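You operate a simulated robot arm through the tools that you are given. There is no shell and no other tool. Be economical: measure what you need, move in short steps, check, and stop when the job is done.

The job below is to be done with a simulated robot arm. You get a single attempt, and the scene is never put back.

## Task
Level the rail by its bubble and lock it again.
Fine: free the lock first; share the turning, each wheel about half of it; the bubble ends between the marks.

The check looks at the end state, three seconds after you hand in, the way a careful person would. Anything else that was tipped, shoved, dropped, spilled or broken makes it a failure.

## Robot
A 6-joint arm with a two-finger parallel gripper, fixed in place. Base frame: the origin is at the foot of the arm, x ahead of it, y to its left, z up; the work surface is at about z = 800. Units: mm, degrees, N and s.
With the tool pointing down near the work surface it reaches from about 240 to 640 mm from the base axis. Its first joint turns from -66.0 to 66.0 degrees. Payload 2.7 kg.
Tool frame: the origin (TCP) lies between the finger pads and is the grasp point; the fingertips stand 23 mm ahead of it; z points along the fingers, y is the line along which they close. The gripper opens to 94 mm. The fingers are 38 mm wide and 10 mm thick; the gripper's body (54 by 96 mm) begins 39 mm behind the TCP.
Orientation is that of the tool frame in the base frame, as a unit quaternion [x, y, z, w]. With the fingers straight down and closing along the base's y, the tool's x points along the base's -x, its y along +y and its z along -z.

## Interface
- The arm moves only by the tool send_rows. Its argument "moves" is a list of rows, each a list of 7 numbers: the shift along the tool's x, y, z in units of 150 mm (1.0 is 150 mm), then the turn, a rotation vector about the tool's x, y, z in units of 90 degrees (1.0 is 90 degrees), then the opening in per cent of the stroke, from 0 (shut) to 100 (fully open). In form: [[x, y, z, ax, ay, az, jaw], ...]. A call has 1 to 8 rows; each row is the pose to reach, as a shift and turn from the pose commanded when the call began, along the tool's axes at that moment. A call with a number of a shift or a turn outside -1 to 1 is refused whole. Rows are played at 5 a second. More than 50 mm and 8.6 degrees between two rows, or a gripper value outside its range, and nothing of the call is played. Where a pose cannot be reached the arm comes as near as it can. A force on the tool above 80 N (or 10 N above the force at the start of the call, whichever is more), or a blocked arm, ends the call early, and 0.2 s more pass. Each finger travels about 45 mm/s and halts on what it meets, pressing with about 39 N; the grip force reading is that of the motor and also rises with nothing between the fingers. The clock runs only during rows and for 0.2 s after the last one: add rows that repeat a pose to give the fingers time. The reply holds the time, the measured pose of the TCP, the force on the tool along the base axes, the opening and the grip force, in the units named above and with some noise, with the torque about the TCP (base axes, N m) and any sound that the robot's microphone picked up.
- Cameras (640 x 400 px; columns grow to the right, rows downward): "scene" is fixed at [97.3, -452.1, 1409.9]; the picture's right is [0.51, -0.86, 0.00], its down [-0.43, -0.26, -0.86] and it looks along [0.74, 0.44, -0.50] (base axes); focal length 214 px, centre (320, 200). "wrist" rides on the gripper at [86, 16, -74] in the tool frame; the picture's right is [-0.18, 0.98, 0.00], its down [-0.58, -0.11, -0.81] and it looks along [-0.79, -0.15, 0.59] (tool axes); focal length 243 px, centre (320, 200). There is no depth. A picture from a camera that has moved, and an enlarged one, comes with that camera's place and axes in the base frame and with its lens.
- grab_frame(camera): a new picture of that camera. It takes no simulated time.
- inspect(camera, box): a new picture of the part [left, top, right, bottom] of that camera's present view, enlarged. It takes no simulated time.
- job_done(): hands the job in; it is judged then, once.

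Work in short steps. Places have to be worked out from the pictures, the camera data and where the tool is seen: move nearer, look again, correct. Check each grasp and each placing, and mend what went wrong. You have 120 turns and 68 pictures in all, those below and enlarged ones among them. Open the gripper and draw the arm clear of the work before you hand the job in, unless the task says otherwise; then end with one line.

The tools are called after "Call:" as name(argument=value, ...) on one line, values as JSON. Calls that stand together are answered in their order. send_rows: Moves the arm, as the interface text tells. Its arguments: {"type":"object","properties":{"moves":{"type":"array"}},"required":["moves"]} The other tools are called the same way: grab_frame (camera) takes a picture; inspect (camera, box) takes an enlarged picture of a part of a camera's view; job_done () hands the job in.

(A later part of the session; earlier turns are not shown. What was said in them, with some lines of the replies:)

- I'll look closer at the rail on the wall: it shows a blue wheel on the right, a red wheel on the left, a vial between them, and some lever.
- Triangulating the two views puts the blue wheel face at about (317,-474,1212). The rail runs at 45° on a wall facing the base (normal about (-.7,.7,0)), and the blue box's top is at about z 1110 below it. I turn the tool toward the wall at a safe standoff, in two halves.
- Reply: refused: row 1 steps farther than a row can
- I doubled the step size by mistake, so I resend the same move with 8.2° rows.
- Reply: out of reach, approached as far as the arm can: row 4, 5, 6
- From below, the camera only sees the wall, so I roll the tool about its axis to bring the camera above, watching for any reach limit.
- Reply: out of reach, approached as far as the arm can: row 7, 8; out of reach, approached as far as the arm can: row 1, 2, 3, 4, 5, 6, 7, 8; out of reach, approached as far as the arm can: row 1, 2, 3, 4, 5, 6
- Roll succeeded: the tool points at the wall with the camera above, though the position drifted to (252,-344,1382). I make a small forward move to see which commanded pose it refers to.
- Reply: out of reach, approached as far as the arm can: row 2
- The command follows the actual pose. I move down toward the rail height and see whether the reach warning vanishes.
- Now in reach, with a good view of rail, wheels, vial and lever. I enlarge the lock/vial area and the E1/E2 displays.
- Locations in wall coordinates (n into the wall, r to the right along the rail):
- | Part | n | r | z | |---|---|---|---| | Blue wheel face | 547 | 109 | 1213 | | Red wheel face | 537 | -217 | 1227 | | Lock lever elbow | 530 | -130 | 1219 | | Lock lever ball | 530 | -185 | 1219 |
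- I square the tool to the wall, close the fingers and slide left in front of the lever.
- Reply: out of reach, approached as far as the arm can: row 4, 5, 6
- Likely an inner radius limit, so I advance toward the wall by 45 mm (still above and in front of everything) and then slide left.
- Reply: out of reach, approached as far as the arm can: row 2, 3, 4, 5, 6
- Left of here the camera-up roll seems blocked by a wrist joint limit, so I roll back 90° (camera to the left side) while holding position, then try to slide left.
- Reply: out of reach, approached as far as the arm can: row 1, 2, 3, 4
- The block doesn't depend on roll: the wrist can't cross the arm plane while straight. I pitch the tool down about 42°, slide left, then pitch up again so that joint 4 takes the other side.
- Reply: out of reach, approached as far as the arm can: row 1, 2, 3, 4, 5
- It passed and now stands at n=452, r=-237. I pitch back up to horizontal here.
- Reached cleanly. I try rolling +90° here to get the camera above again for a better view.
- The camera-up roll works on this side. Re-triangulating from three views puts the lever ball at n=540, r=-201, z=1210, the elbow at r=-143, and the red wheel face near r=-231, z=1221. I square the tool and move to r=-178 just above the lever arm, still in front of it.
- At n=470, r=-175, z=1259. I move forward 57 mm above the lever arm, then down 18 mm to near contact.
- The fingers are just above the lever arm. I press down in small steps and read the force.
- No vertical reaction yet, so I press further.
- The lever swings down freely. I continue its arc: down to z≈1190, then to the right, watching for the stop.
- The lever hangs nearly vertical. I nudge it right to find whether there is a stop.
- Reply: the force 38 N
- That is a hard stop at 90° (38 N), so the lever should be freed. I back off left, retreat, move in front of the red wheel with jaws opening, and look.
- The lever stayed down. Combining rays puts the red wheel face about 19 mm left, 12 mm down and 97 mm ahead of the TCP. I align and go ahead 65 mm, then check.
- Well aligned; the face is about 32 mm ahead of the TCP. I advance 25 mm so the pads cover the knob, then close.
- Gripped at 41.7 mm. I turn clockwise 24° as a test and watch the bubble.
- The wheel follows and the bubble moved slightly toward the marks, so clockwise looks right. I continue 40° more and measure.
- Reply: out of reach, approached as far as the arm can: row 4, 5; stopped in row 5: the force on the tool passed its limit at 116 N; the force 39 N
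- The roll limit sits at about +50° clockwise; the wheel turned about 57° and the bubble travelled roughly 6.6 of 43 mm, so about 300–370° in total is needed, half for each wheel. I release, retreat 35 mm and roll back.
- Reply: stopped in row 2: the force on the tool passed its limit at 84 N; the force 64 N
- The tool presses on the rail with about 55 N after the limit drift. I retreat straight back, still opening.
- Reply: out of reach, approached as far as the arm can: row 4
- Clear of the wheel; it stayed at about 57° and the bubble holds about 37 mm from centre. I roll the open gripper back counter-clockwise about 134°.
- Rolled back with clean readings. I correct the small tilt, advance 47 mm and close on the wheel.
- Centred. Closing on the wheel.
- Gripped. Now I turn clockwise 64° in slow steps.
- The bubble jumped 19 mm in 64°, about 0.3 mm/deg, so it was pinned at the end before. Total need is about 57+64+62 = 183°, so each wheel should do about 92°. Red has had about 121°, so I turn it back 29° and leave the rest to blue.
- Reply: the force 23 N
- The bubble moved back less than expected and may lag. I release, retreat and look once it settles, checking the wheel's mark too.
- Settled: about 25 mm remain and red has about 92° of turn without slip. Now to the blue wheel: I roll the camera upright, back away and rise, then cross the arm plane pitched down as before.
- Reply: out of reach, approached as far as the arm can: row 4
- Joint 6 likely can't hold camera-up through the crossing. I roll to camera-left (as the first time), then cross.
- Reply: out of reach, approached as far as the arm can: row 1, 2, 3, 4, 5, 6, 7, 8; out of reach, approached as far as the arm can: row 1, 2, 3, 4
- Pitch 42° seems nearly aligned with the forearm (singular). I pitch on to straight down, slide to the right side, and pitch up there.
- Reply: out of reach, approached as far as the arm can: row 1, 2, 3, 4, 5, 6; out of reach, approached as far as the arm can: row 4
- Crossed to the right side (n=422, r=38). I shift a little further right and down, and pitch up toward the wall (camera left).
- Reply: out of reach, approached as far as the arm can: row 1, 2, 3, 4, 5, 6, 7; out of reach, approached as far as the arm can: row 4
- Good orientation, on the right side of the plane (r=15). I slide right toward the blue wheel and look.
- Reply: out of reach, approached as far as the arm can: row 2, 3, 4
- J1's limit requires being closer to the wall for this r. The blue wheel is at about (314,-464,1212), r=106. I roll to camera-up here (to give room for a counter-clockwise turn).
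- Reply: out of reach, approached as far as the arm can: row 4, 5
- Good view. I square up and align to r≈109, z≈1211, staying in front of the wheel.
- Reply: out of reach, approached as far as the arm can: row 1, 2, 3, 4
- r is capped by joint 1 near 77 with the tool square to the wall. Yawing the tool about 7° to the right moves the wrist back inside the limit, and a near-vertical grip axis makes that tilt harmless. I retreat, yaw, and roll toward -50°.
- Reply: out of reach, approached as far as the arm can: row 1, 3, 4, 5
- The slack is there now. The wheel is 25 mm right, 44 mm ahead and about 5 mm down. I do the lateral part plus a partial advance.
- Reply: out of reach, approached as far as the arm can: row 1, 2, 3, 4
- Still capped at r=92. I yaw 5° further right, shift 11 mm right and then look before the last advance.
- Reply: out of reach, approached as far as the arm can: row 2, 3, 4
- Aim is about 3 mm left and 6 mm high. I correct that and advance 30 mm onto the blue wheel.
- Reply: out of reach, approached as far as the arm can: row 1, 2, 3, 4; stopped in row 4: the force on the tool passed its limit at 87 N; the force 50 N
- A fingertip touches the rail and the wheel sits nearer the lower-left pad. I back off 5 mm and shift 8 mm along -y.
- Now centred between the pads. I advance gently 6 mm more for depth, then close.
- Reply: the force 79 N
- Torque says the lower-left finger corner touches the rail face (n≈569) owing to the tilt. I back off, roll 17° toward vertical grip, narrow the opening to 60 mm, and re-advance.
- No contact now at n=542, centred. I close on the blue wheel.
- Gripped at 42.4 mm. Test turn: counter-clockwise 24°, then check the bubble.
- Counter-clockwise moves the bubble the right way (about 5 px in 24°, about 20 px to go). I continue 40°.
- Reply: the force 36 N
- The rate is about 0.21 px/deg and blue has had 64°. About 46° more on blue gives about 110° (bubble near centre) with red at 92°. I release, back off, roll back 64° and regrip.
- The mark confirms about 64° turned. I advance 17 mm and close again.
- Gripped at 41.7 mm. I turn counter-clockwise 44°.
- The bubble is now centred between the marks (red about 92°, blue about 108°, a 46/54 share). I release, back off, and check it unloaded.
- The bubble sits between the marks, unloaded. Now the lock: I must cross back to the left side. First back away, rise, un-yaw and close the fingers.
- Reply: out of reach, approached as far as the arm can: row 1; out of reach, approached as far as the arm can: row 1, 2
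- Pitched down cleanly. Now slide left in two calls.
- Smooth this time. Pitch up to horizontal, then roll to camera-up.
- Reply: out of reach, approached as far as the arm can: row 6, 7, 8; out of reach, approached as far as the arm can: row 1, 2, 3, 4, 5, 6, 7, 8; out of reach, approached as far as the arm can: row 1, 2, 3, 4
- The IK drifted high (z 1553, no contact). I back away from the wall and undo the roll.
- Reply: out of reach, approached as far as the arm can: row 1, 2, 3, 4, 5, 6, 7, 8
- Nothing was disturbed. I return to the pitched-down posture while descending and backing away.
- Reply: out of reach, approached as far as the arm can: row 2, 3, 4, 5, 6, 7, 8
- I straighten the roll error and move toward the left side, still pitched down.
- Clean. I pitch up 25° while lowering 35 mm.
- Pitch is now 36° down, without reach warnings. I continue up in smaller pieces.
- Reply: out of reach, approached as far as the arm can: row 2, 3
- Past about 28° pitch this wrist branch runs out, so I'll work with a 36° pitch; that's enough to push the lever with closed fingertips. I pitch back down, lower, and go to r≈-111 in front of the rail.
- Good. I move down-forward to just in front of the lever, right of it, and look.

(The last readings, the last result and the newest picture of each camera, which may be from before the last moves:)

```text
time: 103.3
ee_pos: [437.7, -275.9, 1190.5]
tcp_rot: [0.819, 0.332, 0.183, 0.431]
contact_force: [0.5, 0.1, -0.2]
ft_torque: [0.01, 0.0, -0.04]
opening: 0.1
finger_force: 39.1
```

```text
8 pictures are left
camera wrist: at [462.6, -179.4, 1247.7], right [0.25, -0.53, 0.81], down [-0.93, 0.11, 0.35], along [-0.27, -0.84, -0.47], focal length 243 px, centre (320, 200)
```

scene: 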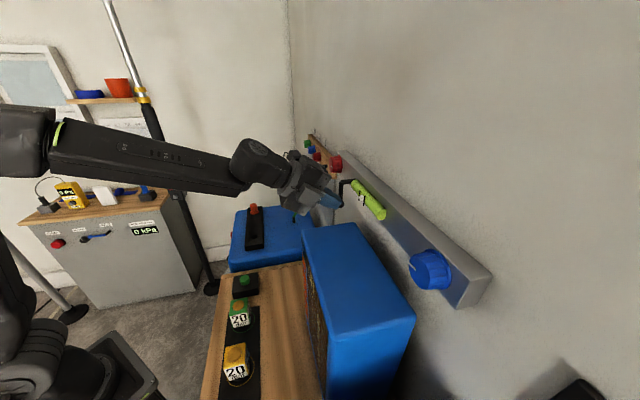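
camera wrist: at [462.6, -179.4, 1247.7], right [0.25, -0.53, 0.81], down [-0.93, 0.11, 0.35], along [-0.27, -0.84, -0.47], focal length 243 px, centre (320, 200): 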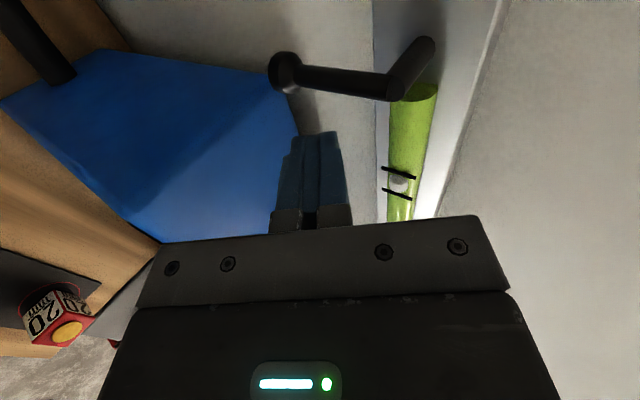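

The view shows the finger right of the hanging lever and below the vial. I shift 8 mm right and move in to n≈532, z≈1167.

Call:
send_rows(moves=[[-0.055, 0, 0, 0, 0, 0, 0], [-0.055, -0.013, 0.12, 0, 0, 0, 0], [-0.055, -0.026, 0.24, 0, 0, 0, 0], [-0.055, -0.026, 0.24, 0, 0, 0, 0]])

Call:
grab_frame(camera="wrist")

```text
time: 104.3
ee_pos: [451.1, -302.6, 1167.0]
tcp_rot: [0.819, 0.332, 0.184, 0.43]
contact_force: [0.5, -0.5, -0.5]
ft_torque: [0.01, -0.03, 0.0]
opening: 0.0
finger_force: 39.1
```

```text
7 pictures are left
camera wrist: at [476.0, -206.0, 1224.7], right [0.25, -0.53, 0.81], down [-0.93, 0.11, 0.35], along [-0.28, -0.84, -0.47], focal length 243 px, centre (320, 200)
```

wrist: 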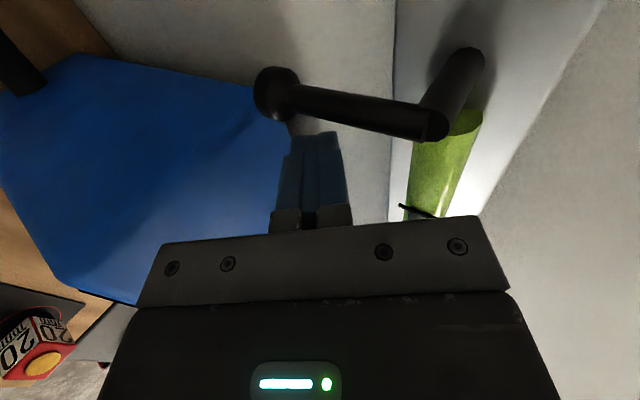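

The fingertips are beside the lever near its ball end. I push left and up along the arc to about 60°.

Call:
send_rows(moves=[[0.093, 0, 0, 0, 0, 0, 0], [0.165, 0.007, -0.005, 0, 0, 0, 0], [0.233, 0.014, -0.009, 0, 0, 0, 0], [0.29, 0.045, -0.03, 0, 0, 0, 0], [0.34, 0.083, -0.056, 0, 0, 0, 0]])

Call:
grab_frame(camera="wrist")

```text
time: 105.5
ee_pos: [489.1, -267.2, 1182.8]
tcp_rot: [0.819, 0.332, 0.183, 0.431]
contact_force: [-0.4, 0.1, 0.0]
ft_torque: [-0.02, -0.01, 0.0]
opening: 0.0
finger_force: 38.7
```

```text
6 pictures are left
camera wrist: at [512.7, -169.1, 1240.9], right [0.25, -0.53, 0.81], down [-0.93, 0.11, 0.35], along [-0.27, -0.84, -0.47], focal length 243 px, centre (320, 200)
```

wrist: 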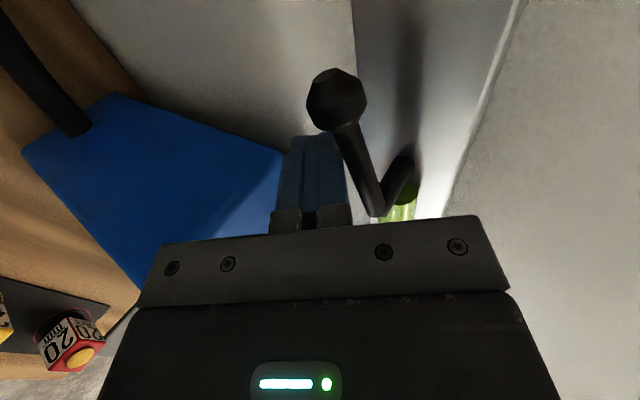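

The lever follows (about 60°). I continue up to horizontal and a few mm into the stop.

Call:
send_rows(moves=[[0.025, 0.035, -0.024, 0, 0, 0, 0], [0.043, 0.07, -0.048, 0, 0, 0, 0], [0.053, 0.107, -0.073, 0, 0, 0, 0], [0.053, 0.125, -0.085, 0, 0, 0, 0], [0.053, 0.125, -0.085, 0, 0, 0, 0]])

```text
time: 106.7
ee_pos: [490.5, -260.3, 1193.9]
tcp_rot: [0.825, 0.334, 0.173, 0.422]
contact_force: [-16.7, -4.1, -43.7]
ft_torque: [0.02, 0.03, 0.0]
opening: 0.1
finger_force: 39.2
```

Resistance of 44 N downward, likely the locked stop. I check the lever.

Call:
grab_frame(camera="wrist")

```text
5 pictures are left
camera wrist: at [517.9, -164.7, 1251.2], right [0.27, -0.54, 0.8], down [-0.92, 0.11, 0.38], along [-0.29, -0.83, -0.47], focal length 243 px, centre (320, 200)
```

wrist: 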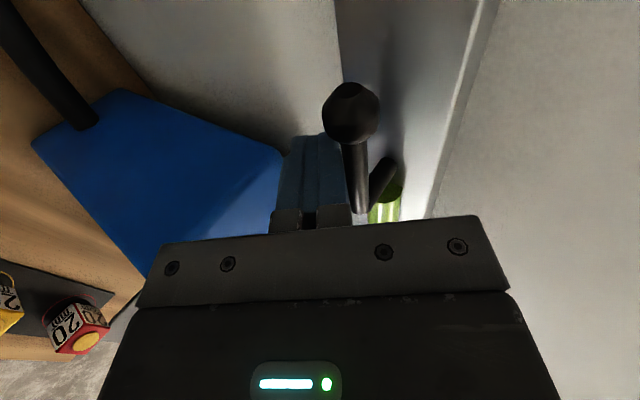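

By the rays, ball and elbow both lie at z≈1210: the lever is horizontal again, at its stop. I drop slightly, withdraw along the tool axis, and check.

Call:
send_rows(moves=[[0, -0.06, 0, 0, 0, 0, 0], [0, -0.08, -0.15, 0, 0, 0, 0], [0, -0.08, -0.4, 0, 0, 0, 20], [0, -0.08, -0.65, 0, 0, 0, 50], [0, -0.08, -0.9, 0, 0, 0, 80], [0, -0.08, -0.9, 0, 0, 0, 80]])

Call:
inspect(camera="scene", box=[330, 155, 390, 215])

```text
time: 108.1
ee_pos: [407.7, -174.3, 1270.5]
tcp_rot: [0.819, 0.332, 0.184, 0.431]
contact_force: [-0.5, -0.3, -0.1]
ft_torque: [0.01, -0.01, 0.02]
opening: 75.2
finger_force: 0.2
```

```text
6.67 times, centred on (360, 185) of scene
camera zoom: at [97.3, -452.1, 1409.9], right [0.51, -0.86, 0.0], down [-0.43, -0.26, -0.86], along [0.74, 0.44, -0.5], focal length 1430 px, centre (53, 300)
```

zoom: 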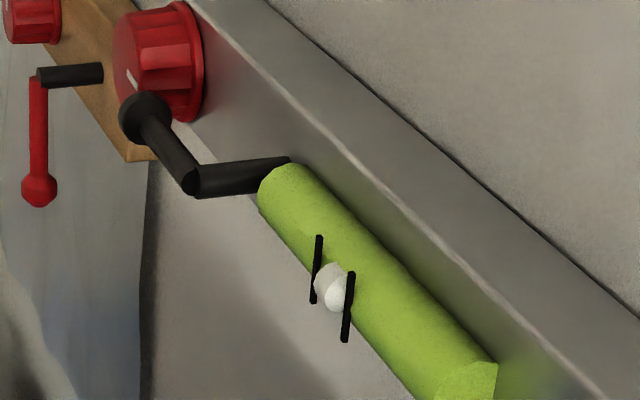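

The lever is back at its original locked position, the bubble sits between the marks, and the arm is clear with the gripper open. One last look at the whole scene.

Call:
grab_frame(camera="scene")

```text
3 pictures are left
```

scene: 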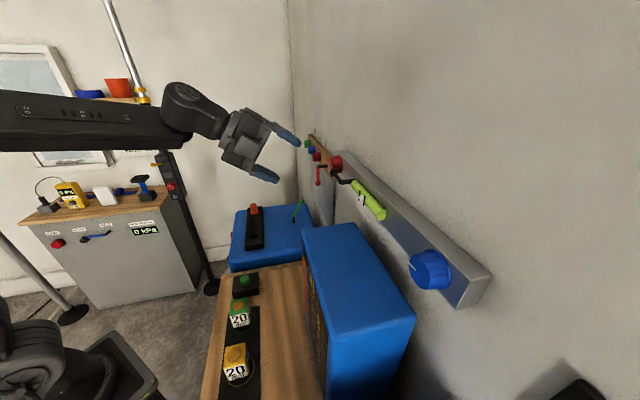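

Everything else stands as it was, so I hand in.

Call:
job_done()

```text
The job is handed in.
```

The rail is level, with the bubble between the marks, and locked again: the lock was freed first, red was turned about 92° and blue about 108°, and nothing else looks disturbed in the last picture.
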